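You operate a simulated robot arm through the tools that you are given. There is no shell and no other tool.

The job below is to be done with a simulated two-armed robot. You get a single attempt, and the scene is never put back.

JOB
Soak the cream sock in the suds till its stain has gone, then lay it on the rack.
Fine: the suds are those in the tub; the lid comes off the tub and goes back on; the other sock stays as it is; no more than 10 ml spilt.

The check looks at the end state, three seconds after you hand in, the way a careful person would. Anything else that was tipped, shoved, dropped, spilled or broken makes it a failure. Lids that push on must go on centred and level and be pressed home; caps that screw on are set level and turned clockwise until they are tight.

ROBOT AND FRAMES
Two 7-joint arms with three-finger grippers on one trunk that stands fixed in place. Base frame: the origin is at the foot of the trunk, x ahead of it, y to its left, z up; the work surface is at about z = 900. Lengths are in mm, angles in degrees, forces in N, time in s.
The left shoulder is at [78, 126, 1157], the right one opposite. With the tool pointing down near the work surface each hand reaches from about 360 to 840 mm from the base axis, measured 20 degrees to its own side. Payload 2.94 kg a hand.
The tool frame of a hand sits at the grasp point between the pads (the TCP): z along the fingers, y along the line on which they close. The tips reach 30 mm beyond it. Largest opening 128 mm; the body of the gripper starts 93 mm behind the TCP.
Orientation is told as [roll, pitch, yaw] about the base's x, y, z axes, in that order, counted from this pose: with the fingers straight down and closing along the base's y, the tool's x points along the base's -x, its y along +y and its z along -z.

CONTROLS
- The arms move only by the tool apply_moves. It takes "left_commands", "right_commands" or both (then of equal length, played together; a hand with none holds still); each is a list of rows, each an object (a shift or turn left out is 0, a gripper value left out holds the last) with "linear": the shift along the base's x, y, z in mm, a list of three; "turn": the turn, a rotation vector about the base's x, y, z in degrees, a list of three. In form: [{"linear": [tx, ty, tz], "turn": [ax, ay, az]}, ...]. A call has 1 to 20 rows; each row is the pose to reach, as a shift and turn from the pose commanded when the call began. "left_grip" and "right_grip" are, for a hand that has rows, the gripper command, from -1 (shut) to 1 (fully open), values between in proportion, set as the call begins (left out, the last holds). Rows are played at 5 a second. More than 50 mm and 8.6 degrees between two rows, or a gripper value outside its range, and nothing of the call is played. Where a pose cannot be reached the arm comes as near as it can. A force on the tool above 40 N (or 10 N above the force at the start of the call, whichever is more), or a blocked arm, ends the call early, and 0.2 s more pass. The fingers move at their own pace and stop on an object; they squeeze with about 30 N. The grip force told is the motor's: it shows also when the fingers shut on nothing. Time passes only in rows, and 0.2 s behind the last, so rows that repeat a pose let the fingers close. It gives the time, the measured TCP pose, the force on the tool (base axes), the opening and the grip force at its end, in the units of the frame above (readings bear some noise), with the torque about the TCP (base axes, N m) and any sound that the robot's microphone picked up.
- Cameras (640 x 400 px; columns grow to the right, rows downward): "scene" is now at [190.3, -58.6, 1342.8]; the picture's right is [-0.71, -0.70, 0.00], its down [-0.29, 0.29, -0.91] and it looks along [0.64, -0.65, -0.41] (base axes); focal length 214 px, centre (320, 200). "left" rides on the left gripper at [69, 15, -120] in its tool frame; the picture's right is [-0.21, 0.98, 0.00], its down [-0.82, -0.18, -0.54] and it looks along [-0.53, -0.12, 0.84] (tool axes); focal length 251 px, centre (320, 200). "right" rides on the right gripper at [69, -15, -120] in its tool frame; the picture's right is [0.21, 0.98, 0.00], its down [-0.82, 0.18, -0.54] and it looks along [-0.53, 0.12, 0.84] (tool axes); focal length 251 px, centre (320, 200). There is no depth. A picture from a camera that has moved, and an enlarged one, comes with that camera's place and axes in the base frame and with its lens. The place of the scene camera against the robot may be out by one fixed shift of up to 18 mm in any direction.
- camera(camera): a new picture of that camera. The clock stands still meanwhile.
- lift_body(by): slides the trunk up (or, below 0, down) by that many mm; the arms and the scene camera ride with it, the base frame stays. It gives what a move gives, with no picture.
- head_to(pan, tilt): turns the head with the scene camera to pan (to the left, within 80 degrees either way) and tilt (down, from -29 to 69), counted from straight ahead of the robot. It gives what a move gives.
- zoom(camera, box): a new picture of the part [left, top, right, bottom] of that camera's present view, enlarged. The clock stands still meanwhile.
- hand_in(): hands the job in; it is judged then, once.

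Places have to be worked out from the pictures, the camera data and where the tool is seen. Open the grippers and draw the arms clear of the work before you hand the job in, unless the task says otherwise.

The tools are called after "Emit:" as name(argument=value, ...) on one line, values as JSON. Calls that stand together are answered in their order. apply_moves: Moves the arms, as the interface text tells. Its arguments: {"type":"object","properties":{"left_commands":{"type":"array","items":{"type":"object","properties":{"linear":{"type":"array","items":{"type":"number"}},"turn":{"type":"array","items":{"type":"number"}}}}},"left_grip":{"type":"number"},"right_commands":{"type":"array","items":{"type":"object","properties":{"linear":{"type":"array","items":{"type":"number"}},"turn":{"type":"array","items":{"type":"number"}}}}},"right_grip":{"type":"number"}},"required":[]} The other tools are called the same way: lift_body (by) slides the trunk up or down; head_to (pan, tilt) turns the head that bears the scene camera; camera (camera) takes a picture; zoom (camera, box) takes an enlarged picture of a part of a camera's view; hand_in () hands the job in.

At the start:

```text
time: 0.0
left_ee_pos: [486.8, -31.3, 1240.6]
left_ee_rot: [0.0, 0.0, 0.0]
left_wrist_force: [-0.5, -1.5, 0.8]
left_ft_torque: [0.03, -0.01, 0.03]
left_width: 128.0
left_gripper_force: 0.1
right_ee_pos: [280.0, -399.8, 1259.7]
right_ee_rot: [-0.1, -0.1, 0.0]
right_wrist_force: [-0.1, 0.1, 0.0]
right_ft_torque: [0.01, 0.01, -0.02]
right_width: 128.0
right_gripper_force: 0.0
trunk travel left (down, up): [-375.0, 172.0]
head pan, tilt: [-45.2, 24.1]
```

scene: 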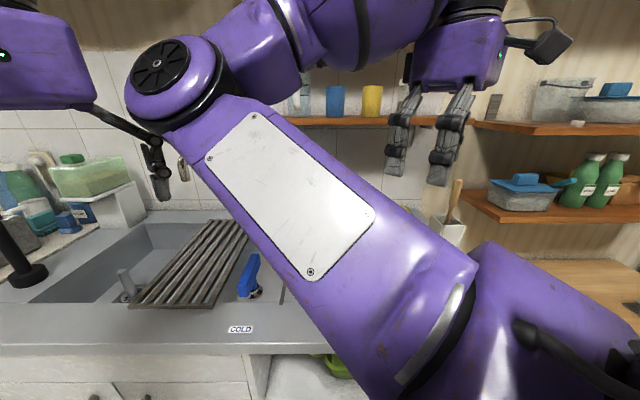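
right: 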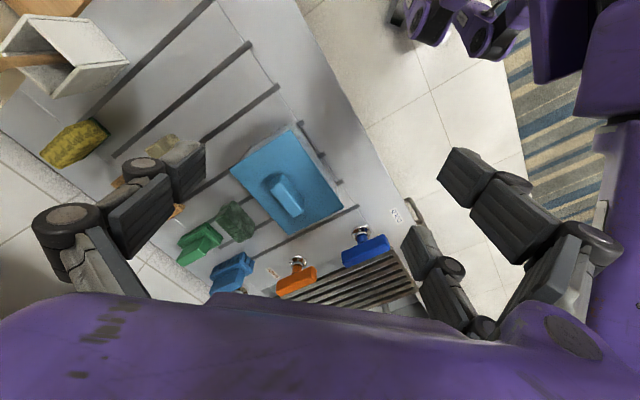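
left: 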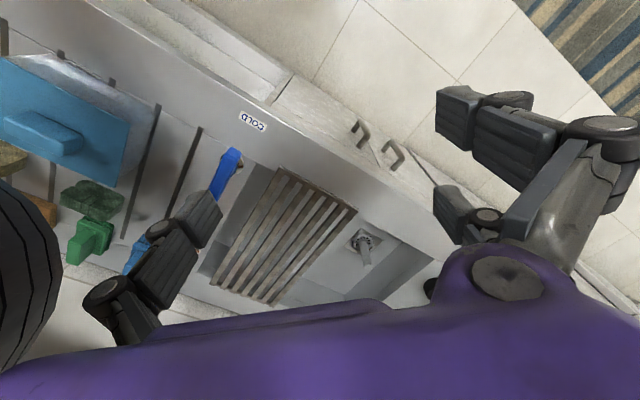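

The right arm blocks much of the scene view. I'll turn the head to look over the work surface before moving.

Emit:
head_to(pan=0, tilt=45)

Emit:
camera(camera="scene")

Emit:
head_to(pan=-60, tilt=50)

Emit:
camera(camera="scene")

Emit:
head_to(pan=60, tilt=35)

Emit:
camera(camera="scene")

```text
time: 1.1
left_ee_pos: [487.0, -30.3, 1242.0]
left_ee_rot: [0.0, 0.0, 0.0]
left_wrist_force: [0.2, 0.2, 0.3]
left_ft_torque: [0.0, -0.01, -0.02]
left_width: 128.1
left_gripper_force: 0.0
right_ee_pos: [280.9, -400.6, 1259.6]
right_ee_rot: [-0.1, 0.1, 0.1]
right_wrist_force: [0.1, -0.6, 1.2]
right_ft_torque: [-0.01, -0.01, -0.03]
right_width: 127.8
right_gripper_force: 0.0
trunk travel left (down, up): [-375.0, 172.0]
head pan, tilt: [0.0, 45.0]
```

```text
taken
camera scene: at [208.7, -16.1, 1321.8], right [-0.27, -0.96, 0.0], down [-0.59, 0.16, -0.79], along [0.76, -0.21, -0.61], focal length 214 px, centre (320, 200)
```

scene: 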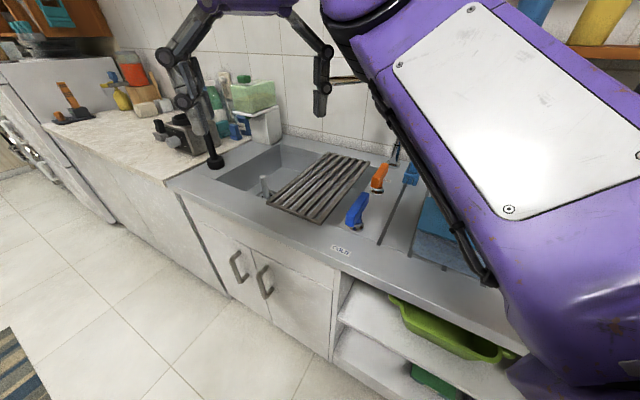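

```text
time: 2.4
left_ee_pos: [487.5, -31.3, 1240.2]
left_ee_rot: [0.0, 0.0, 0.1]
left_wrist_force: [-0.5, 0.4, 0.0]
left_ft_torque: [0.03, 0.01, 0.02]
left_width: 127.8
left_gripper_force: 0.1
right_ee_pos: [279.1, -400.8, 1259.4]
right_ee_rot: [0.0, 0.0, 0.1]
right_wrist_force: [-1.3, 0.5, 0.2]
right_ft_torque: [0.0, -0.02, -0.03]
right_width: 128.0
right_gripper_force: 0.1
trunk travel left (down, up): [-375.0, 172.0]
head pan, tilt: [-60.0, 50.0]
```

```text
taken
camera scene: at [163.9, -59.8, 1303.9], right [-0.87, -0.5, 0.0], down [-0.38, 0.66, -0.64], along [0.32, -0.56, -0.77], focal length 214 px, centre (320, 200)
```

scene: 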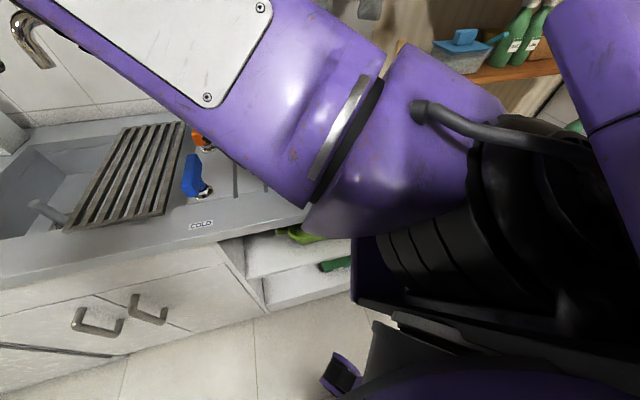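

```text
time: 4.4
left_ee_pos: [486.9, -31.8, 1240.5]
left_ee_rot: [0.0, 0.1, -0.1]
left_wrist_force: [-0.1, -0.3, 0.1]
left_ft_torque: [-0.01, 0.02, 0.06]
left_width: 128.2
left_gripper_force: 0.0
right_ee_pos: [279.8, -401.0, 1260.3]
right_ee_rot: [0.1, 0.0, 0.1]
right_wrist_force: [0.3, -1.3, 0.2]
right_ft_torque: [0.01, 0.0, 0.01]
right_width: 128.3
right_gripper_force: 0.1
trunk travel left (down, up): [-375.0, 172.0]
head pan, tilt: [60.0, 35.0]
```

```text
taken
camera scene: at [188.8, 67.7, 1325.5], right [0.7, -0.72, 0.0], down [-0.41, -0.4, -0.82], along [0.59, 0.57, -0.57], focal length 214 px, centre (320, 200)
```

scene: 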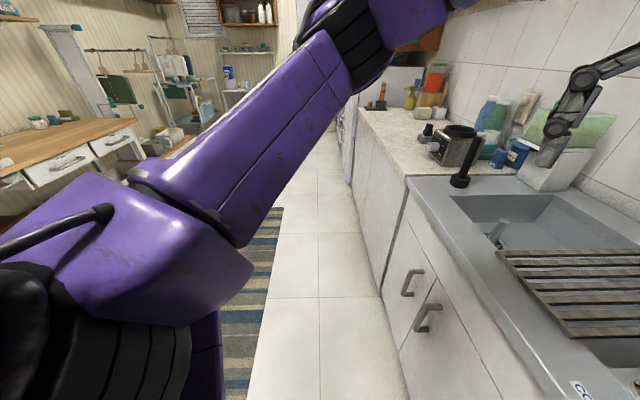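

The counter is turned about 45° to the robot's right, with the tub around (477,-416). The right arm's elbow blocks the scene camera, so I'll swing the right hand out to the right and back, and the left hand to the left.

Emit:
apply_moves(right_commands=[{"linear": [-25, -20, 0]}, {"linear": [-50, -45, 0]}, {"linear": [-75, -70, 0]}, {"linear": [-100, -95, 0]}, {"linear": [-125, -120, 0]}, {"linear": [-150, -145, 0]}, {"linear": [-160, -170, 0]}, {"linear": [-160, -170, 0]}], left_commands=[{"linear": [0, 40, 0]}, {"linear": [0, 80, 0]}, {"linear": [0, 120, 0]}, {"linear": [0, 160, 0]}, {"linear": [0, 200, 0]}, {"linear": [0, 240, 0]}, {"linear": [0, 260, 0]}, {"linear": [0, 260, 0]}])

Emit:
head_to(pan=-45, tilt=45)

Emit:
camera(camera="scene")

Emit:
camera(camera="right")

Emit:
camera(camera="left")

```text
time: 6.2
left_ee_pos: [487.4, 229.7, 1240.0]
left_ee_rot: [0.0, 0.0, 0.0]
left_wrist_force: [0.5, 0.5, -0.6]
left_ft_torque: [0.01, 0.01, 0.01]
left_width: 128.2
left_gripper_force: 0.0
right_ee_pos: [119.4, -570.7, 1260.6]
right_ee_rot: [0.0, 0.0, 0.2]
right_wrist_force: [-0.7, 0.7, 0.2]
right_ft_torque: [0.01, 0.04, 0.02]
right_width: 128.0
right_gripper_force: 0.0
trunk travel left (down, up): [-375.0, 172.0]
head pan, tilt: [60.0, 35.0]
```

```text
time: 8.1
left_ee_pos: [487.1, 229.5, 1240.5]
left_ee_rot: [0.0, 0.1, 0.1]
left_wrist_force: [-0.5, 0.1, -0.8]
left_ft_torque: [-0.06, 0.0, -0.03]
left_width: 128.1
left_gripper_force: 0.0
right_ee_pos: [118.5, -569.4, 1259.9]
right_ee_rot: [-0.1, 0.1, 0.1]
right_wrist_force: [0.3, 0.1, 0.0]
right_ft_torque: [0.0, 0.0, -0.01]
right_width: 128.1
right_gripper_force: 0.1
trunk travel left (down, up): [-375.0, 172.0]
head pan, tilt: [-45.0, 45.0]
```

```text
taken
camera scene: at [207.6, -12.6, 1317.2], right [-0.23, -0.97, 0.0], down [-0.63, 0.15, -0.76], along [0.74, -0.18, -0.65], focal length 214 px, centre (320, 200)
```

scene: 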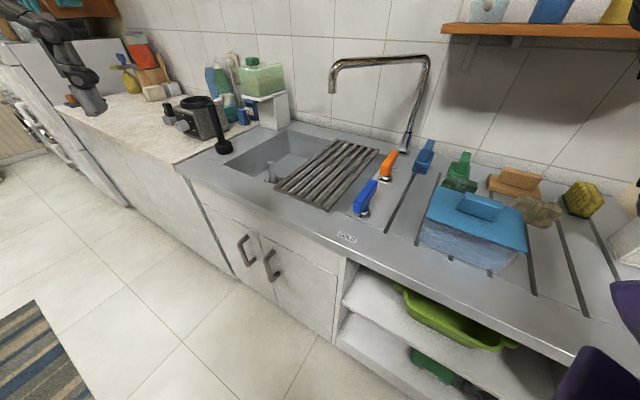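

```text
taken
camera right: at [50.1, -584.6, 1379.8], right [-0.22, 0.98, 0.0], down [0.82, 0.18, 0.54], along [0.53, 0.12, -0.84], focal length 251 px, centre (320, 200)
```

right: 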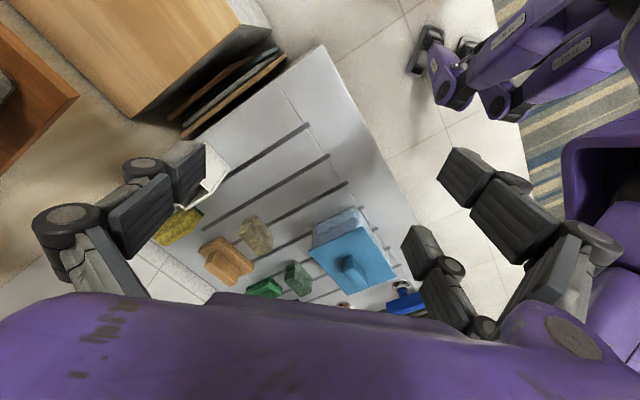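

```text
taken
camera left: at [417.8, 244.1, 1359.1], right [0.21, 0.98, 0.0], down [0.82, -0.18, 0.54], along [0.53, -0.12, -0.84], focal length 251 px, centre (320, 200)
```

left: 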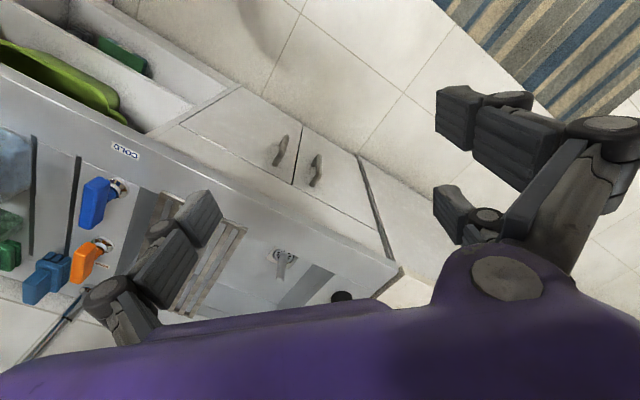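

The head lags behind its commanded angle, so I'll command it again to settle, look at the sink area, and zoom in.

Emit:
head_to(pan=-45, tilt=45)

Emit:
camera(camera="scene")

Emit:
zoom(camera="scene", box=[0, 60, 320, 260])

Emit:
zoom(camera="scene", box=[240, 60, 560, 260])

```text
time: 8.7
left_ee_pos: [486.4, 228.3, 1241.1]
left_ee_rot: [0.1, 0.0, 0.0]
left_wrist_force: [0.1, 1.5, 0.0]
left_ft_torque: [0.0, 0.01, 0.01]
left_width: 127.8
left_gripper_force: 0.1
right_ee_pos: [119.7, -570.6, 1260.3]
right_ee_rot: [-0.1, -0.1, 0.1]
right_wrist_force: [-0.4, -0.1, 0.8]
right_ft_torque: [0.02, 0.03, -0.01]
right_width: 128.0
right_gripper_force: 0.0
trunk travel left (down, up): [-375.0, 172.0]
head pan, tilt: [-45.0, 45.0]
```

```text
taken
camera scene: at [207.6, -12.5, 1317.1], right [-0.23, -0.97, 0.0], down [-0.63, 0.15, -0.76], along [0.74, -0.17, -0.65], focal length 214 px, centre (320, 200)
```

scene: 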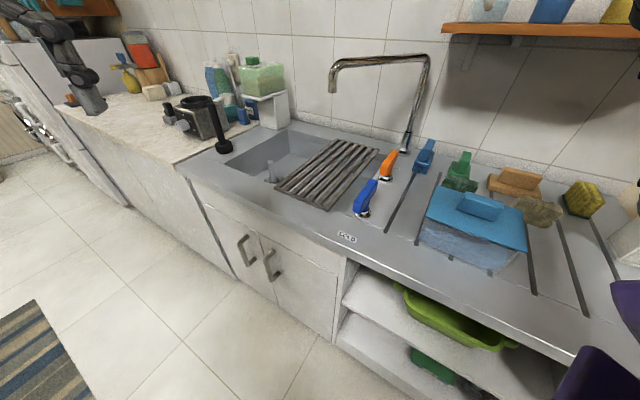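

```text
2.00 times, centred on (160, 160) of scene
camera zoom: at [207.6, -12.5, 1317.1], right [-0.23, -0.97, 0.0], down [-0.63, 0.15, -0.76], along [0.74, -0.17, -0.65], focal length 429 px, centre (640, 280)
```

zoom: 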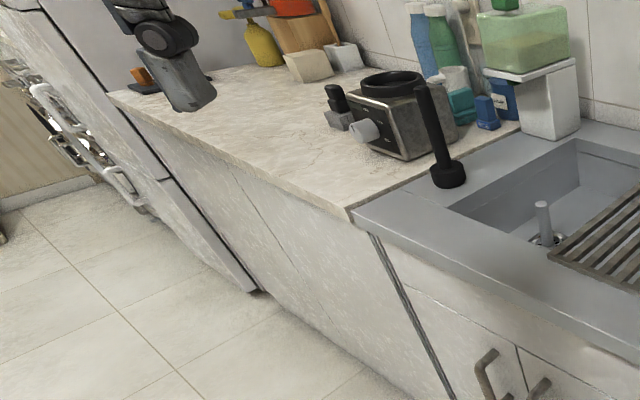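

```text
2.00 times, centred on (400, 160) of scene
camera zoom: at [207.6, -12.5, 1317.1], right [-0.23, -0.97, 0.0], down [-0.63, 0.15, -0.76], along [0.74, -0.17, -0.65], focal length 429 px, centre (160, 280)
```

zoom: 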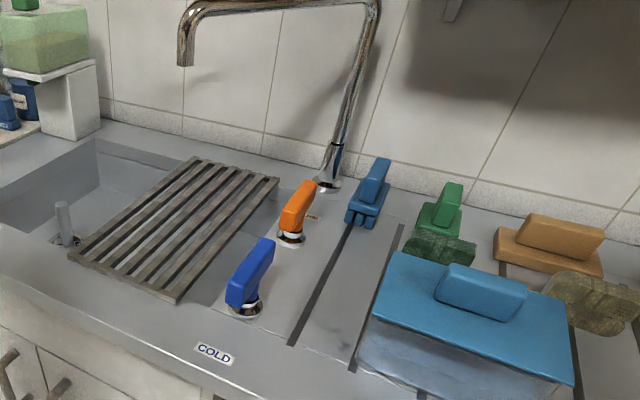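

Next I'll zoom in on the tub and the items around it.

Emit:
zoom(camera="scene", box=[400, 130, 640, 280])

Emit:
zoom(camera="right", box=[130, 180, 450, 330])

Emit:
head_to(pan=-75, tilt=40)

Emit:
camera(camera="scene")

```text
2.67 times, centred on (520, 205) of scene
camera zoom: at [207.6, -12.5, 1317.1], right [-0.23, -0.97, 0.0], down [-0.63, 0.15, -0.76], along [0.74, -0.17, -0.65], focal length 572 px, centre (-213, 187)
```

zoom: 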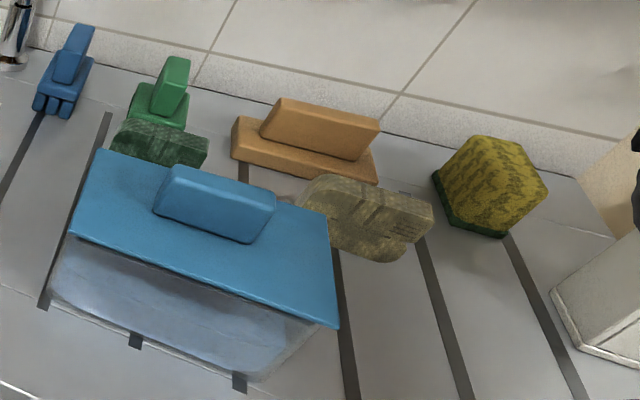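

```text
2.00 times, centred on (290, 255) of right
camera zoom: at [50.1, -584.6, 1379.8], right [-0.22, 0.98, 0.0], down [0.82, 0.18, 0.54], along [0.53, 0.12, -0.84], focal length 503 px, centre (380, 90)
```

zoom: 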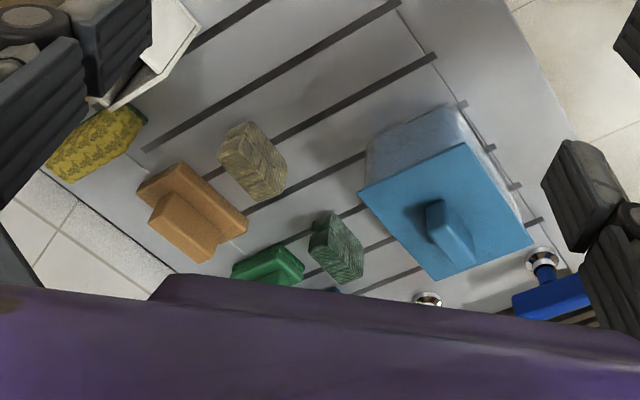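

```text
time: 9.6
left_ee_pos: [486.5, 228.1, 1241.1]
left_ee_rot: [-0.1, 0.0, 0.0]
left_wrist_force: [0.4, 0.6, -0.8]
left_ft_torque: [0.01, 0.01, 0.0]
left_width: 127.9
left_gripper_force: 0.0
right_ee_pos: [119.0, -569.8, 1259.6]
right_ee_rot: [-0.1, -0.1, 0.2]
right_wrist_force: [0.3, -0.9, -0.5]
right_ft_torque: [0.01, 0.01, 0.0]
right_width: 127.8
right_gripper_force: 0.0
trunk travel left (down, up): [-375.0, 172.0]
head pan, tilt: [-75.0, 40.0]
```

```text
taken
camera scene: at [208.9, -15.1, 1321.4], right [-0.25, -0.97, 0.0], down [-0.59, 0.16, -0.79], along [0.76, -0.2, -0.61], focal length 214 px, centre (320, 200)
```

scene: 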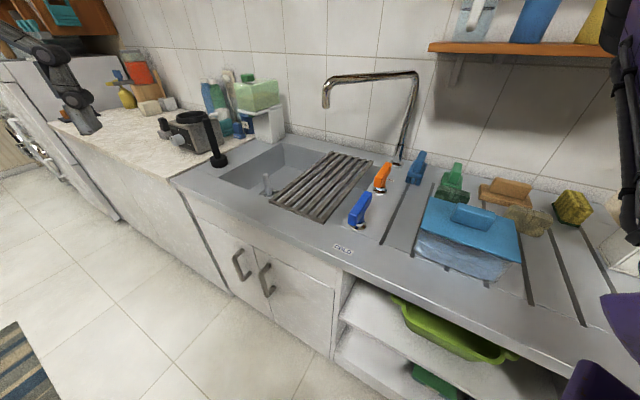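

The cream sock is the olive-cream block near (471,-647), the green one near (601,-521), and the tub lid centre is near (479,-410) at z≈955. I'll bring the right hand over the tub, yawed 45° to match the counter, for a closer look.

Emit:
apply_moves(right_commands=[{"linear": [35, 15, 0], "turn": [0, 0, 5.6]}, {"linear": [70, 30, 0], "turn": [0, 0, 11.2]}, {"linear": [105, 45, 0], "turn": [0, 0, 16.9]}, {"linear": [140, 60, 0], "turn": [0, 0, 22.5]}, {"linear": [175, 75, 0], "turn": [0, 0, 28]}, {"linear": [210, 90, 0], "turn": [0, 0, 33.7]}, {"linear": [245, 105, 0], "turn": [0, 0, 39.3]}, {"linear": [280, 120, 0], "turn": [0, 0, 45]}, {"linear": [280, 120, 0], "turn": [0, 0, 45]}])

Emit:
camera(camera="right")

Emit:
camera(camera="scene")

```text
time: 11.6
left_ee_pos: [486.1, 228.4, 1241.4]
left_ee_rot: [0.0, 0.0, 0.0]
left_wrist_force: [-1.0, 0.1, 0.7]
left_ft_torque: [0.03, 0.0, 0.01]
left_width: 128.2
left_gripper_force: 0.1
right_ee_pos: [400.2, -448.8, 1258.4]
right_ee_rot: [-0.1, -0.1, 45.2]
right_wrist_force: [1.1, -0.6, -0.2]
right_ft_torque: [0.0, 0.02, -0.01]
right_width: 128.1
right_gripper_force: 0.2
trunk travel left (down, up): [-375.0, 172.0]
head pan, tilt: [-75.0, 40.0]
```

```text
taken
camera right: at [361.0, -508.3, 1378.2], right [-0.84, 0.54, 0.0], down [0.45, 0.71, 0.54], along [0.29, 0.46, -0.84], focal length 251 px, centre (320, 200)
```

right: 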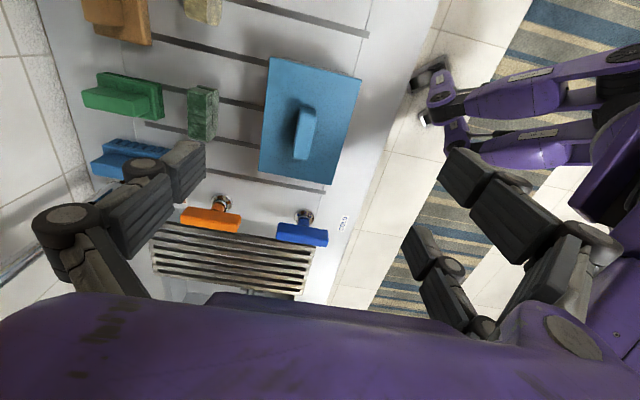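

```text
taken
camera scene: at [146.8, -75.8, 1318.1], right [-0.97, -0.26, 0.0], down [-0.17, 0.62, -0.77], along [0.2, -0.74, -0.64], focal length 214 px, centre (320, 200)
```

scene: 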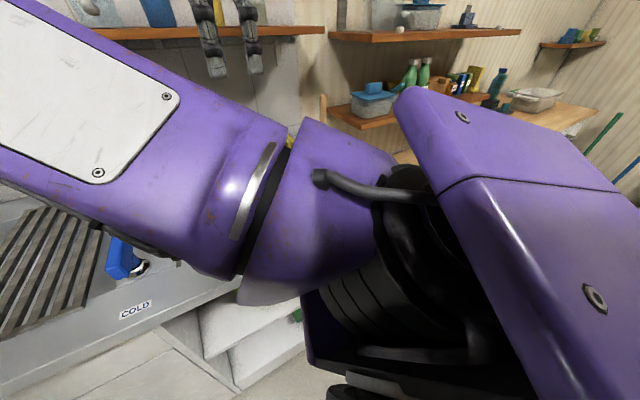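

The lid is well aligned with the hand now. I'll descend partway to triangulate the height of the lid and handle.

Emit:
apply_moves(right_commands=[{"linear": [0, 0, -45]}, {"linear": [0, 0, -90]}, {"linear": [0, 0, -120]}, {"linear": [0, 0, -120]}])

Emit:
camera(camera="right")

Emit:
head_to(pan=-30, tilt=40)

Emit:
camera(camera="scene")

```text
time: 12.6
left_ee_pos: [486.1, 229.3, 1241.2]
left_ee_rot: [0.0, 0.0, 0.0]
left_wrist_force: [0.1, -0.1, 1.1]
left_ft_torque: [0.01, -0.03, -0.01]
left_width: 128.0
left_gripper_force: 0.1
right_ee_pos: [399.3, -449.5, 1140.7]
right_ee_rot: [-0.1, 0.1, 45.1]
right_wrist_force: [-0.2, 0.0, 0.4]
right_ft_torque: [-0.04, -0.04, -0.01]
right_width: 127.9
right_gripper_force: 0.1
trunk travel left (down, up): [-375.0, 172.0]
head pan, tilt: [-75.0, 40.0]
```

```text
taken
camera right: at [361.2, -507.5, 1259.6], right [-0.84, 0.54, 0.0], down [0.45, 0.71, 0.54], along [0.29, 0.46, -0.84], focal length 251 px, centre (320, 200)
```

right: 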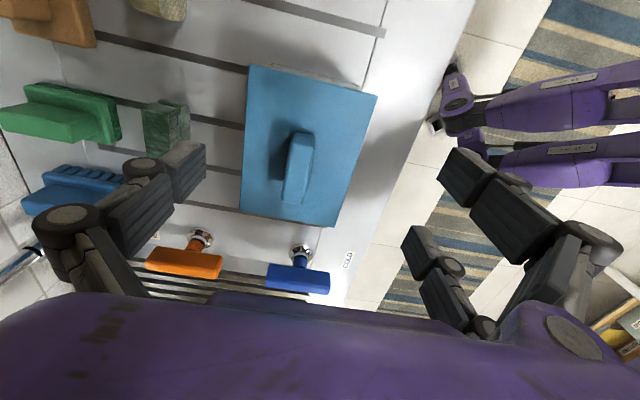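

```text
time: 13.7
left_ee_pos: [485.5, 229.1, 1240.6]
left_ee_rot: [0.0, -0.1, 0.1]
left_wrist_force: [0.0, 0.7, -0.5]
left_ft_torque: [-0.01, -0.04, 0.04]
left_width: 128.0
left_gripper_force: 0.2
right_ee_pos: [399.6, -447.9, 1140.0]
right_ee_rot: [-0.2, 0.1, 45.1]
right_wrist_force: [-0.8, -0.7, -0.2]
right_ft_torque: [0.04, 0.04, 0.02]
right_width: 128.4
right_gripper_force: 0.1
trunk travel left (down, up): [-375.0, 172.0]
head pan, tilt: [-30.0, 40.0]
```

```text
taken
camera scene: at [198.9, -35.6, 1318.1], right [-0.5, -0.87, 0.0], down [-0.56, 0.32, -0.77], along [0.66, -0.38, -0.64], focal length 214 px, centre (320, 200)
```

scene: 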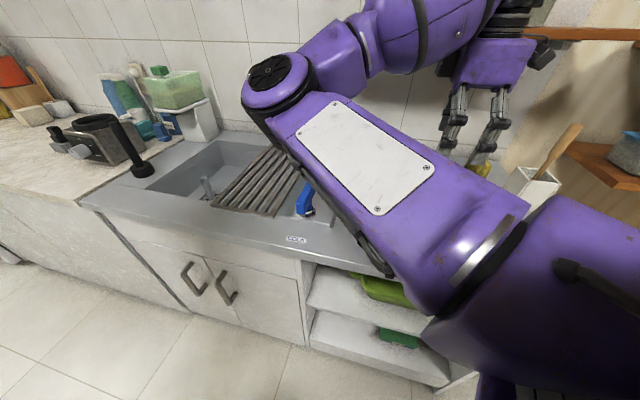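

From two heights the lid top works out at z≈990, centred at (443,-419), about 131 by 170, turned 45.5°. I'll zoom in on the handle.

Emit:
zoom(camera="right", box=[200, 40, 400, 240])

Emit:
zoom(camera="right", box=[0, 0, 240, 150])

```text
2.00 times, centred on (300, 140) of right
camera zoom: at [361.7, -507.6, 1259.7], right [-0.84, 0.54, 0.0], down [0.45, 0.71, 0.54], along [0.29, 0.46, -0.84], focal length 503 px, centre (360, 320)
```

zoom: 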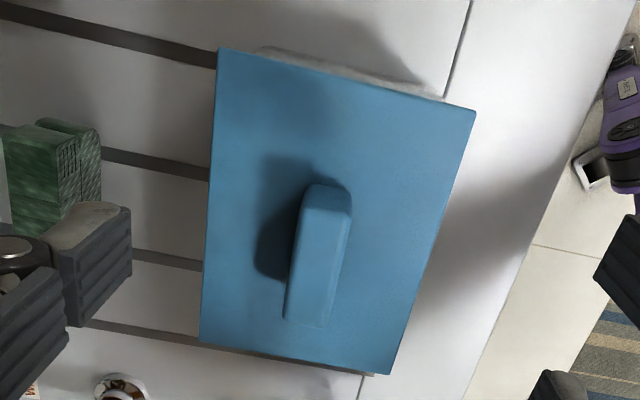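

```text
2.67 times, centred on (120, 75) of right
camera zoom: at [361.7, -507.6, 1259.7], right [-0.84, 0.54, 0.0], down [0.45, 0.71, 0.54], along [0.29, 0.46, -0.84], focal length 670 px, centre (853, 533)
```

zoom: 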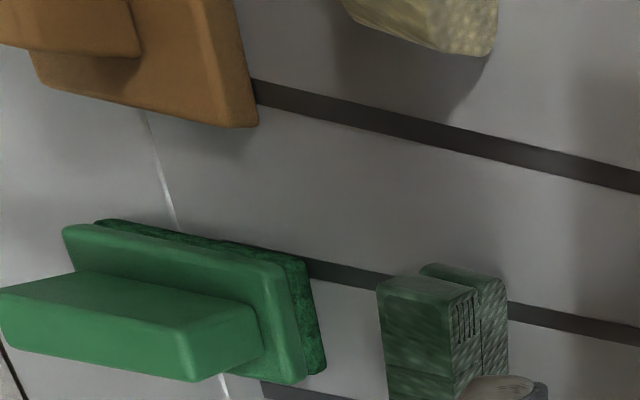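

The handle is about 23 mm wide and centred on the lid. I'll set the opening to about 60 mm, move over the handle and come down to TCP z≈1055 to check.

Emit:
apply_moves(right_commands=[{"linear": [22, 15, 0]}, {"linear": [44, 31, 0]}, {"linear": [44, 31, -40]}, {"linear": [44, 31, -75]}, {"linear": [44, 31, -85]}, {"linear": [44, 31, -85]}], right_grip=-0.06)

Emit:
camera(camera="right")

Emit:
zoom(camera="right", box=[200, 100, 440, 340])

Emit:
camera(camera="scene")

```text
time: 15.1
left_ee_pos: [486.4, 229.0, 1240.4]
left_ee_rot: [0.0, 0.0, 0.0]
left_wrist_force: [-0.2, 0.3, 0.8]
left_ft_torque: [-0.02, -0.02, 0.01]
left_width: 128.2
left_gripper_force: 0.2
right_ee_pos: [444.1, -420.3, 1055.2]
right_ee_rot: [-0.1, 0.0, 45.1]
right_wrist_force: [0.0, 0.2, 0.5]
right_ft_torque: [0.02, -0.01, 0.02]
right_width: 60.2
right_gripper_force: 0.1
trunk travel left (down, up): [-375.0, 172.0]
head pan, tilt: [-30.0, 40.0]
```

```text
taken
camera right: at [405.5, -477.9, 1174.4], right [-0.84, 0.54, 0.0], down [0.45, 0.71, 0.54], along [0.29, 0.46, -0.84], focal length 251 px, centre (320, 200)
```

right: 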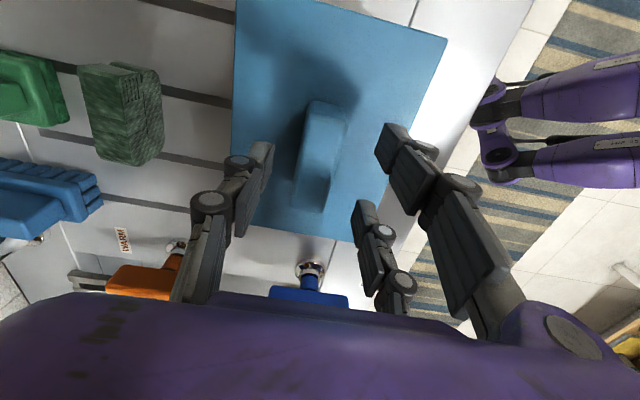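

```text
1.67 times, centred on (320, 220) of right
camera zoom: at [405.5, -477.9, 1174.4], right [-0.84, 0.54, 0.0], down [0.45, 0.71, 0.54], along [0.29, 0.46, -0.84], focal length 419 px, centre (320, 167)
```

zoom: 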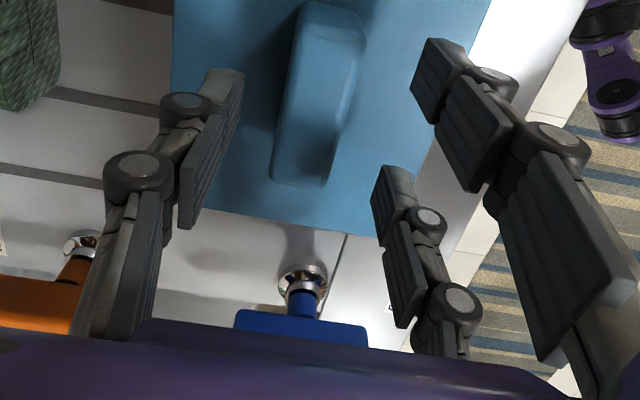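

```text
taken
camera scene: at [199.0, -35.5, 1318.1], right [-0.5, -0.87, 0.0], down [-0.56, 0.32, -0.77], along [0.66, -0.38, -0.64], focal length 214 px, centre (320, 200)
```

scene: 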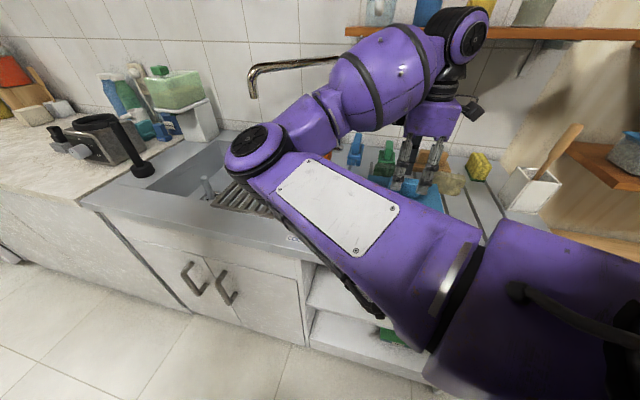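

The wrist view appears to show an extra finger on one side, so I'll zoom the scene view on the gripper to see its real shape.

Emit:
zoom(camera="scene", box=[330, 80, 530, 230])

```text
2.67 times, centred on (430, 155) of scene
camera zoom: at [199.0, -35.5, 1318.1], right [-0.5, -0.87, 0.0], down [-0.56, 0.32, -0.77], along [0.66, -0.38, -0.64], focal length 572 px, centre (27, 320)
```

zoom: 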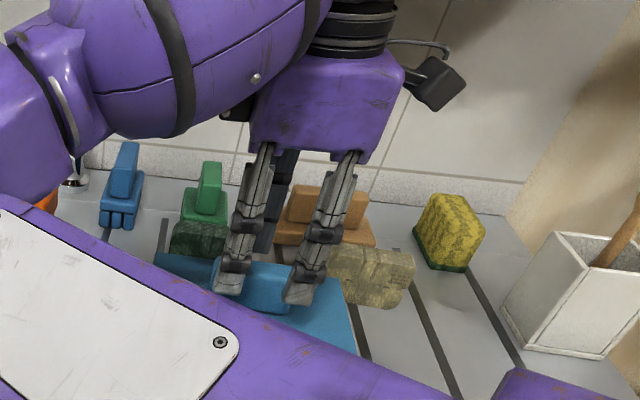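

The gripper is in fact two fingers on one side opposing one on the other, and the handle is centred between them. I'll go down until the tips are just above the lid and close on the handle.

Emit:
apply_moves(right_commands=[{"linear": [0, 0, -10]}, {"linear": [0, 0, -20]}, {"linear": [0, 0, -26]}, {"linear": [0, 0, -29]}, {"linear": [0, 0, -29]}])

Emit:
apply_moves(right_commands=[{"linear": [0, 0, 0]}, {"linear": [0, 0, 0]}, {"linear": [0, 0, 0]}, {"linear": [0, 0, 0]}], right_grip=-1)

Emit:
camera(camera="right")

Emit:
camera(camera="scene")

```text
time: 16.3
left_ee_pos: [486.2, 229.7, 1240.7]
left_ee_rot: [0.1, 0.0, 0.0]
left_wrist_force: [-0.2, -0.4, 0.3]
left_ft_torque: [0.0, 0.0, -0.02]
left_width: 127.9
left_gripper_force: 0.0
right_ee_pos: [445.0, -419.8, 1025.8]
right_ee_rot: [0.1, 0.0, 45.1]
right_wrist_force: [-0.8, -0.3, 0.7]
right_ft_torque: [0.01, 0.01, -0.01]
right_width: 60.1
right_gripper_force: 0.0
trunk travel left (down, up): [-375.0, 172.0]
head pan, tilt: [-30.0, 40.0]
```

```text
time: 17.3
left_ee_pos: [487.4, 229.0, 1240.6]
left_ee_rot: [0.0, 0.0, 0.0]
left_wrist_force: [0.0, -0.2, -0.3]
left_ft_torque: [-0.01, -0.02, 0.0]
left_width: 128.3
left_gripper_force: 0.0
right_ee_pos: [444.7, -419.4, 1025.6]
right_ee_rot: [-0.1, 0.0, 45.0]
right_wrist_force: [2.4, -1.8, 0.8]
right_ft_torque: [-0.11, 0.02, -0.33]
right_width: 25.1
right_gripper_force: 29.5
trunk travel left (down, up): [-375.0, 172.0]
head pan, tilt: [-30.0, 40.0]
```

```text
taken
camera right: at [406.1, -478.1, 1145.2], right [-0.84, 0.54, 0.0], down [0.45, 0.71, 0.54], along [0.29, 0.46, -0.84], focal length 251 px, centre (320, 200)
```

right: 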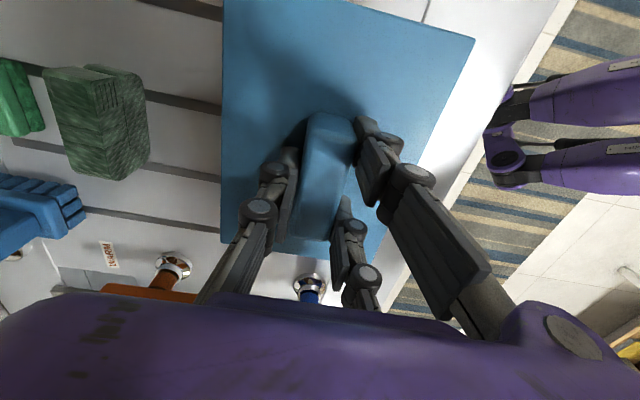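

```text
taken
camera scene: at [199.2, -35.7, 1318.0], right [-0.5, -0.87, 0.0], down [-0.56, 0.32, -0.77], along [0.66, -0.38, -0.64], focal length 214 px, centre (320, 200)
```

scene: 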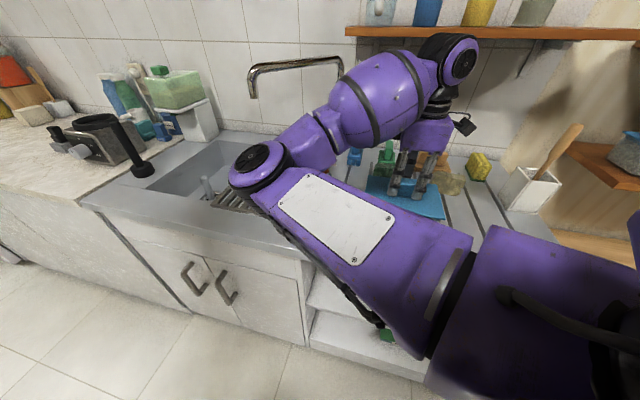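

The handle is gripped at 25 mm. I'll pull straight up slowly and watch the force, in case the push-on lid drags the tub with it.

Emit:
apply_moves(right_commands=[{"linear": [0, 0, 1]}, {"linear": [0, 0, 2]}, {"linear": [0, 0, 3]}, {"linear": [0, 0, 4]}, {"linear": [0, 0, 5]}, {"linear": [0, 0, 6]}, {"linear": [0, 0, 6]}])

Emit:
camera(camera="right")

Emit:
zoom(camera="scene", box=[340, 120, 500, 240])

```text
time: 18.9
left_ee_pos: [486.4, 228.2, 1241.0]
left_ee_rot: [0.0, 0.0, 0.0]
left_wrist_force: [0.2, 1.1, 0.6]
left_ft_torque: [-0.04, 0.01, -0.02]
left_width: 128.1
left_gripper_force: 0.1
right_ee_pos: [444.5, -418.2, 1031.6]
right_ee_rot: [0.0, -0.1, 45.1]
right_wrist_force: [2.5, -1.4, -1.4]
right_ft_torque: [-0.12, -0.09, -0.2]
right_width: 25.1
right_gripper_force: 29.6
trunk travel left (down, up): [-375.0, 172.0]
head pan, tilt: [-30.0, 40.0]
```

```text
taken
camera right: at [406.0, -478.1, 1151.3], right [-0.84, 0.54, 0.0], down [0.45, 0.71, 0.54], along [0.29, 0.46, -0.84], focal length 251 px, centre (320, 200)
```

right: 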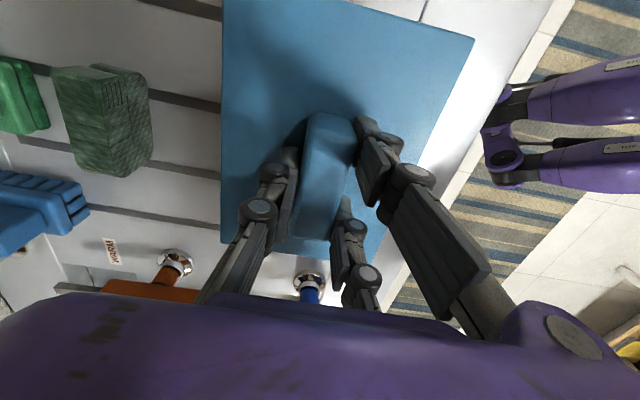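

```text
3.33 times, centred on (420, 180) of scene
camera zoom: at [199.2, -35.8, 1318.0], right [-0.5, -0.87, 0.0], down [-0.56, 0.32, -0.77], along [0.66, -0.38, -0.64], focal length 715 px, centre (-13, 267)
```

zoom: 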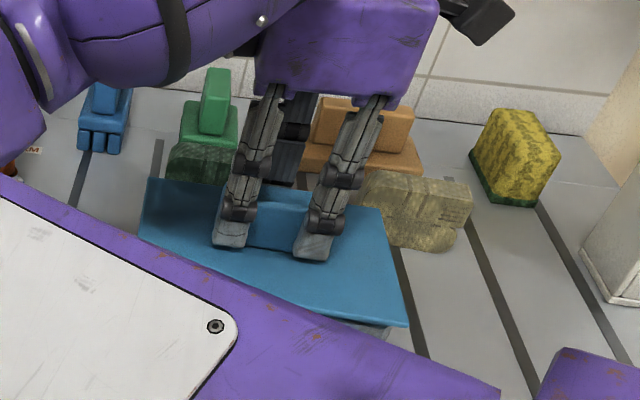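

The lid is free: it pulls only about 2 N and the tub hasn't moved. I'll lift it higher and carry it to the open drainboard right of the tub, around (283,-551).

Emit:
apply_moves(right_commands=[{"linear": [0, 0, 10]}, {"linear": [0, 0, 25]}, {"linear": [0, 0, 45]}, {"linear": [0, 0, 65]}, {"linear": [0, 0, 85]}, {"linear": [0, 0, 85]}])

Emit:
camera(camera="right")

Emit:
zoom(camera="scene", box=[340, 120, 500, 240])

```text
time: 20.3
left_ee_pos: [486.8, 229.3, 1239.7]
left_ee_rot: [0.0, 0.0, 0.0]
left_wrist_force: [0.3, 0.7, 0.4]
left_ft_torque: [0.02, 0.02, -0.01]
left_width: 128.0
left_gripper_force: 0.1
right_ee_pos: [442.5, -419.3, 1116.9]
right_ee_rot: [0.0, 0.0, 45.0]
right_wrist_force: [0.1, -0.6, -0.6]
right_ft_torque: [0.0, -0.03, 0.0]
right_width: 25.4
right_gripper_force: 29.5
trunk travel left (down, up): [-375.0, 172.0]
head pan, tilt: [-30.0, 40.0]
```

```text
taken
camera right: at [405.5, -477.3, 1237.1], right [-0.84, 0.54, 0.0], down [0.45, 0.71, 0.54], along [0.29, 0.46, -0.84], focal length 251 px, centre (320, 200)
```

right: 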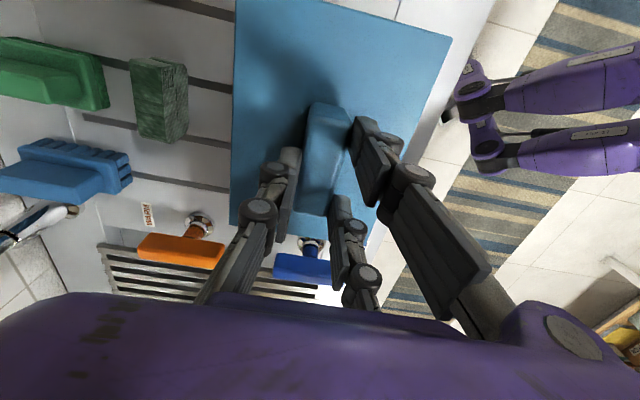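

```text
3.33 times, centred on (420, 180) of scene
camera zoom: at [199.2, -35.8, 1318.0], right [-0.5, -0.87, 0.0], down [-0.56, 0.32, -0.77], along [0.66, -0.38, -0.64], focal length 715 px, centre (-13, 267)
```

zoom: 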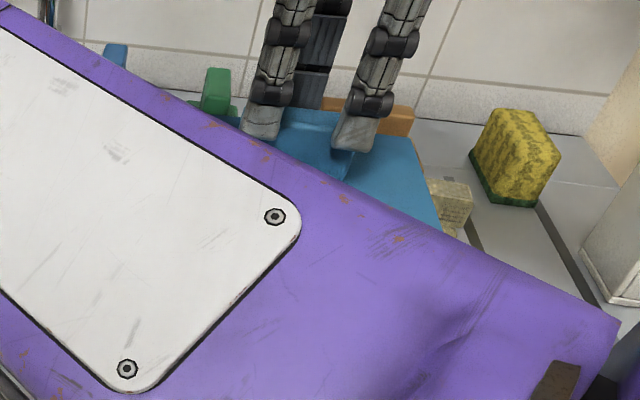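

The lid looks slightly lower in the grip than before, so I'll zoom in to check how it is held.

Emit:
zoom(camera="right", box=[200, 0, 480, 280])

Emit:
head_to(pan=-10, tilt=35)

Emit:
camera(camera="scene")

```text
1.43 times, centred on (340, 140) of right
camera zoom: at [405.5, -477.3, 1237.1], right [-0.84, 0.54, 0.0], down [0.45, 0.71, 0.54], along [0.29, 0.46, -0.84], focal length 359 px, centre (291, 286)
```

zoom: 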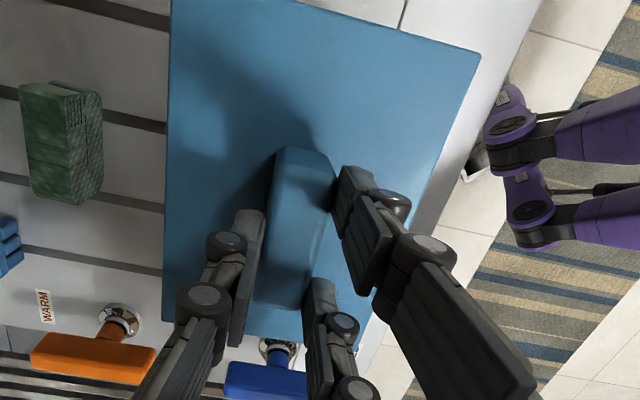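

```text
time: 21.1
left_ee_pos: [486.9, 228.6, 1242.4]
left_ee_rot: [0.0, 0.0, 0.0]
left_wrist_force: [0.5, -0.7, -0.1]
left_ft_torque: [-0.03, 0.03, -0.02]
left_width: 128.2
left_gripper_force: 0.1
right_ee_pos: [443.1, -418.8, 1116.9]
right_ee_rot: [0.1, 0.0, 45.2]
right_wrist_force: [0.5, 0.5, -1.1]
right_ft_torque: [-0.02, -0.03, -0.04]
right_width: 25.5
right_gripper_force: 30.0
trunk travel left (down, up): [-375.0, 172.0]
head pan, tilt: [-10.0, 35.0]
```

```text
taken
camera scene: at [212.0, -8.5, 1325.6], right [-0.17, -0.98, 0.0], down [-0.56, 0.1, -0.82], along [0.81, -0.14, -0.57], focal length 214 px, centre (320, 200)
```

scene: 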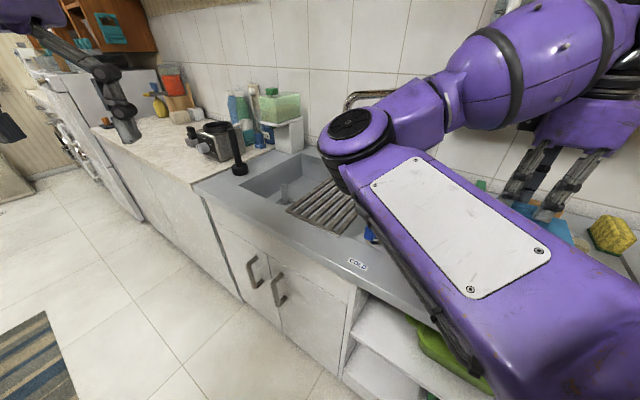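

The fingers still hold the upper part of the handle; it slipped about 15 mm while the lid freed itself. I'll carry it gently to the placing spot.

Emit:
apply_moves(right_commands=[{"linear": [-12, -10, 0]}, {"linear": [-30, -25, 0]}, {"linear": [-50, -41, 0]}, {"linear": [-70, -57, 0]}, {"linear": [-90, -74, 0]}, {"linear": [-110, -90, 0]}, {"linear": [-130, -107, 0]}, {"linear": [-148, -122, 0]}, {"linear": [-158, -131, 0]}, {"linear": [-161, -133, 0]}, {"linear": [-161, -133, 0]}])

Emit:
head_to(pan=-45, tilt=45)

Emit:
camera(camera="scene")

Emit:
camera(camera="right")

```text
time: 23.6
left_ee_pos: [487.0, 227.7, 1240.2]
left_ee_rot: [-0.1, 0.1, 0.0]
left_wrist_force: [0.2, -1.2, 1.0]
left_ft_torque: [-0.02, -0.02, -0.01]
left_width: 127.8
left_gripper_force: 0.0
right_ee_pos: [283.1, -553.2, 1116.0]
right_ee_rot: [-0.1, 0.0, 45.1]
right_wrist_force: [-0.1, 0.4, -1.3]
right_ft_torque: [-0.01, -0.01, -0.03]
right_width: 25.4
right_gripper_force: 30.2
trunk travel left (down, up): [-375.0, 172.0]
head pan, tilt: [-10.0, 35.0]
```

```text
time: 24.6
left_ee_pos: [486.4, 228.0, 1240.7]
left_ee_rot: [0.0, 0.0, 0.0]
left_wrist_force: [-1.0, 0.5, -0.2]
left_ft_torque: [0.0, -0.03, 0.01]
left_width: 127.9
left_gripper_force: 0.1
right_ee_pos: [284.5, -552.3, 1116.1]
right_ee_rot: [0.0, 0.1, 45.1]
right_wrist_force: [0.2, -0.2, -1.0]
right_ft_torque: [0.01, 0.0, 0.04]
right_width: 25.1
right_gripper_force: 30.2
trunk travel left (down, up): [-375.0, 172.0]
head pan, tilt: [-45.0, 45.0]
```

```text
taken
camera scene: at [182.9, -50.6, 1310.8], right [-0.71, -0.71, 0.0], down [-0.5, 0.5, -0.71], along [0.5, -0.5, -0.71], focal length 214 px, centre (320, 200)
```

scene: 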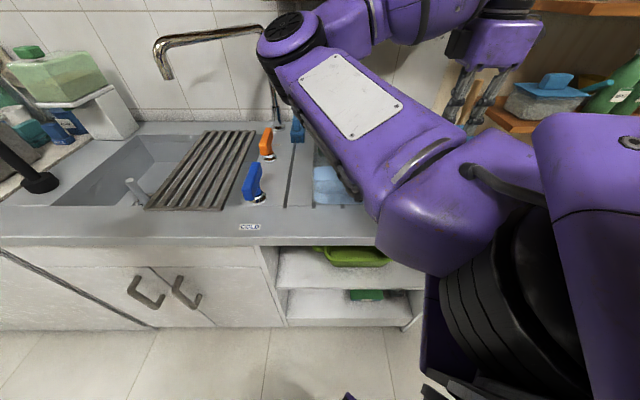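

```text
taken
camera right: at [245.2, -611.3, 1236.5], right [-0.84, 0.54, 0.0], down [0.45, 0.71, 0.54], along [0.29, 0.46, -0.84], focal length 251 px, centre (320, 200)
```

right: 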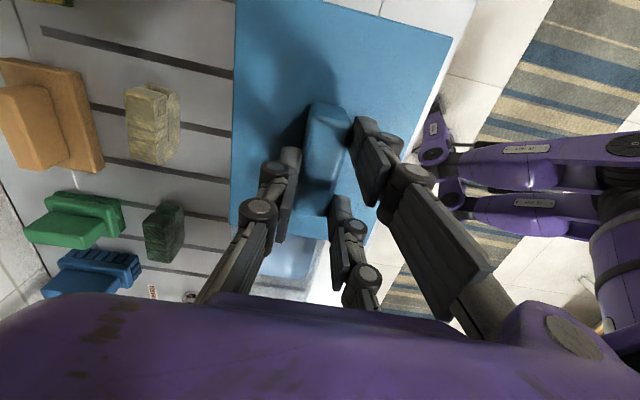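

The lid is steady and the space below is clear. I'll descend quickly at first, then slowly until I feel the counter.

Emit:
apply_moves(right_commands=[{"linear": [0, 0, -10]}, {"linear": [0, 0, -30]}, {"linear": [0, 0, -50]}, {"linear": [0, 0, -70]}, {"linear": [0, 0, -90]}, {"linear": [0, 0, -105]}, {"linear": [0, 0, -115]}, {"linear": [0, 0, -115]}])

Emit:
camera(camera="right")

Emit:
zoom(camera="scene", box=[300, 80, 560, 280])

```text
time: 26.4
left_ee_pos: [486.1, 229.4, 1241.0]
left_ee_rot: [0.0, 0.0, 0.0]
left_wrist_force: [0.8, 0.1, 0.5]
left_ft_torque: [-0.01, 0.02, -0.04]
left_width: 128.0
left_gripper_force: 0.0
right_ee_pos: [283.9, -552.5, 1001.7]
right_ee_rot: [-0.1, 0.0, 45.2]
right_wrist_force: [-0.9, 0.3, -1.7]
right_ft_torque: [-0.02, 0.0, 0.01]
right_width: 25.3
right_gripper_force: 30.0
trunk travel left (down, up): [-375.0, 172.0]
head pan, tilt: [-45.0, 45.0]
```

```text
taken
camera right: at [244.7, -610.6, 1121.6], right [-0.84, 0.54, 0.0], down [0.45, 0.71, 0.54], along [0.29, 0.46, -0.84], focal length 251 px, centre (320, 200)
```

right: 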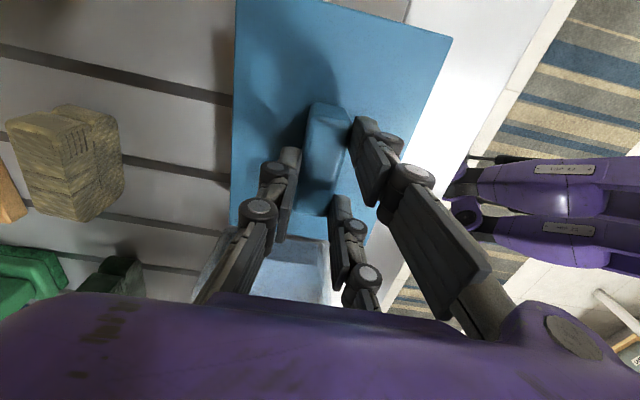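

```text
2.00 times, centred on (430, 180) of scene
camera zoom: at [182.8, -50.6, 1310.8], right [-0.71, -0.71, 0.0], down [-0.5, 0.5, -0.71], along [0.5, -0.5, -0.71], focal length 429 px, centre (100, 240)
```

zoom: 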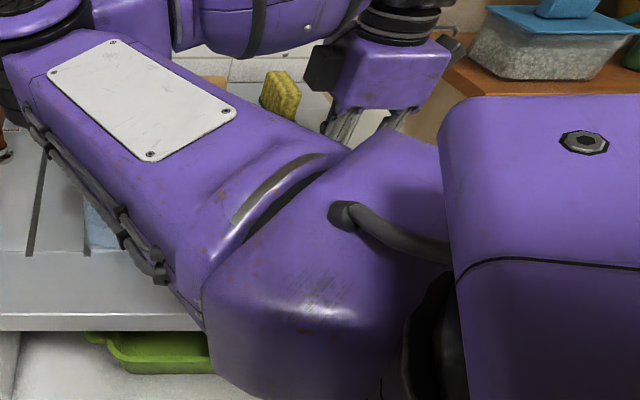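

The lid bottom should now be about 30–40 mm above the counter. I'll go down in small steps.

Emit:
apply_moves(right_commands=[{"linear": [0, 0, -5]}, {"linear": [0, 0, -10]}, {"linear": [0, 0, -14]}, {"linear": [0, 0, -18]}, {"linear": [0, 0, -18]}])

Emit:
camera(camera="right")

```text
time: 27.6
left_ee_pos: [487.4, 229.2, 1241.2]
left_ee_rot: [0.0, 0.0, 0.0]
left_wrist_force: [0.1, 0.0, -0.7]
left_ft_torque: [0.01, 0.02, 0.0]
left_width: 128.2
left_gripper_force: 0.0
right_ee_pos: [282.6, -552.0, 983.7]
right_ee_rot: [0.0, 0.0, 45.1]
right_wrist_force: [-0.5, 0.2, -0.4]
right_ft_torque: [0.02, -0.03, 0.0]
right_width: 25.4
right_gripper_force: 30.1
trunk travel left (down, up): [-375.0, 172.0]
head pan, tilt: [-45.0, 45.0]
```

```text
taken
camera right: at [244.9, -610.8, 1103.5], right [-0.84, 0.54, 0.0], down [0.45, 0.71, 0.54], along [0.29, 0.46, -0.84], focal length 251 px, centre (320, 200)
```

right: 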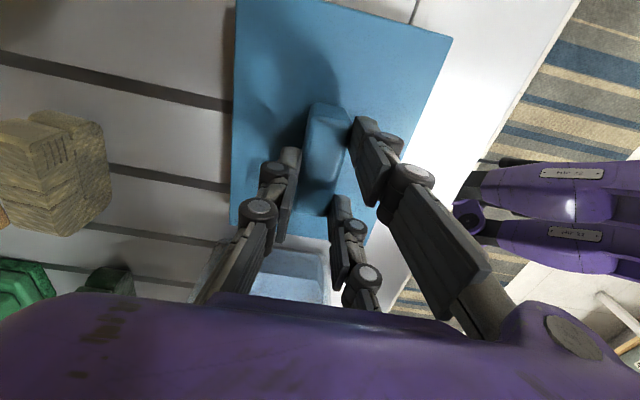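

There's no contact yet. I'll keep descending in 2–3 mm steps.

Emit:
apply_moves(right_commands=[{"linear": [0, 0, -3]}, {"linear": [0, 0, -6]}, {"linear": [0, 0, -9]}, {"linear": [0, 0, -12]}, {"linear": [0, 0, -12]}])

Emit:
apply_moves(right_commands=[{"linear": [0, 0, -2]}, {"linear": [0, 0, -4]}, {"linear": [0, 0, -6]}, {"linear": [0, 0, -6]}])

Emit:
camera(camera="right")

```text
time: 28.8
left_ee_pos: [486.4, 230.7, 1241.4]
left_ee_rot: [-0.1, 0.1, 0.1]
left_wrist_force: [-0.1, 0.1, -0.1]
left_ft_torque: [0.04, 0.03, 0.02]
left_width: 127.8
left_gripper_force: 0.0
right_ee_pos: [281.3, -552.4, 973.1]
right_ee_rot: [-0.2, 0.0, 45.0]
right_wrist_force: [4.5, -4.7, 23.0]
right_ft_torque: [-0.12, -0.1, 0.08]
right_width: 25.5
right_gripper_force: 29.8
trunk travel left (down, up): [-375.0, 172.0]
head pan, tilt: [-45.0, 45.0]
```

```text
time: 29.8
left_ee_pos: [486.5, 230.3, 1240.3]
left_ee_rot: [-0.1, 0.0, 0.0]
left_wrist_force: [-0.5, 0.1, -0.1]
left_ft_torque: [-0.02, 0.0, 0.03]
left_width: 127.9
left_gripper_force: 0.2
right_ee_pos: [282.3, -552.9, 966.1]
right_ee_rot: [-0.1, 0.0, 45.1]
right_wrist_force: [4.6, -5.1, 22.6]
right_ft_torque: [-0.13, -0.13, 0.05]
right_width: 25.3
right_gripper_force: 30.4
trunk travel left (down, up): [-375.0, 172.0]
head pan, tilt: [-45.0, 45.0]
```

```text
taken
camera right: at [244.7, -610.1, 1086.1], right [-0.84, 0.54, 0.0], down [0.45, 0.71, 0.54], along [0.29, 0.45, -0.84], focal length 251 px, centre (320, 200)
```

right: 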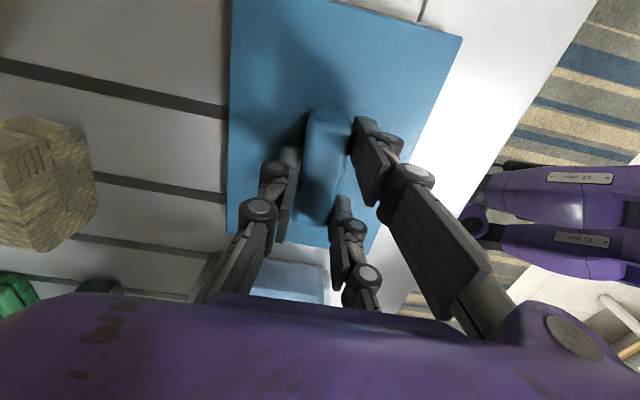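

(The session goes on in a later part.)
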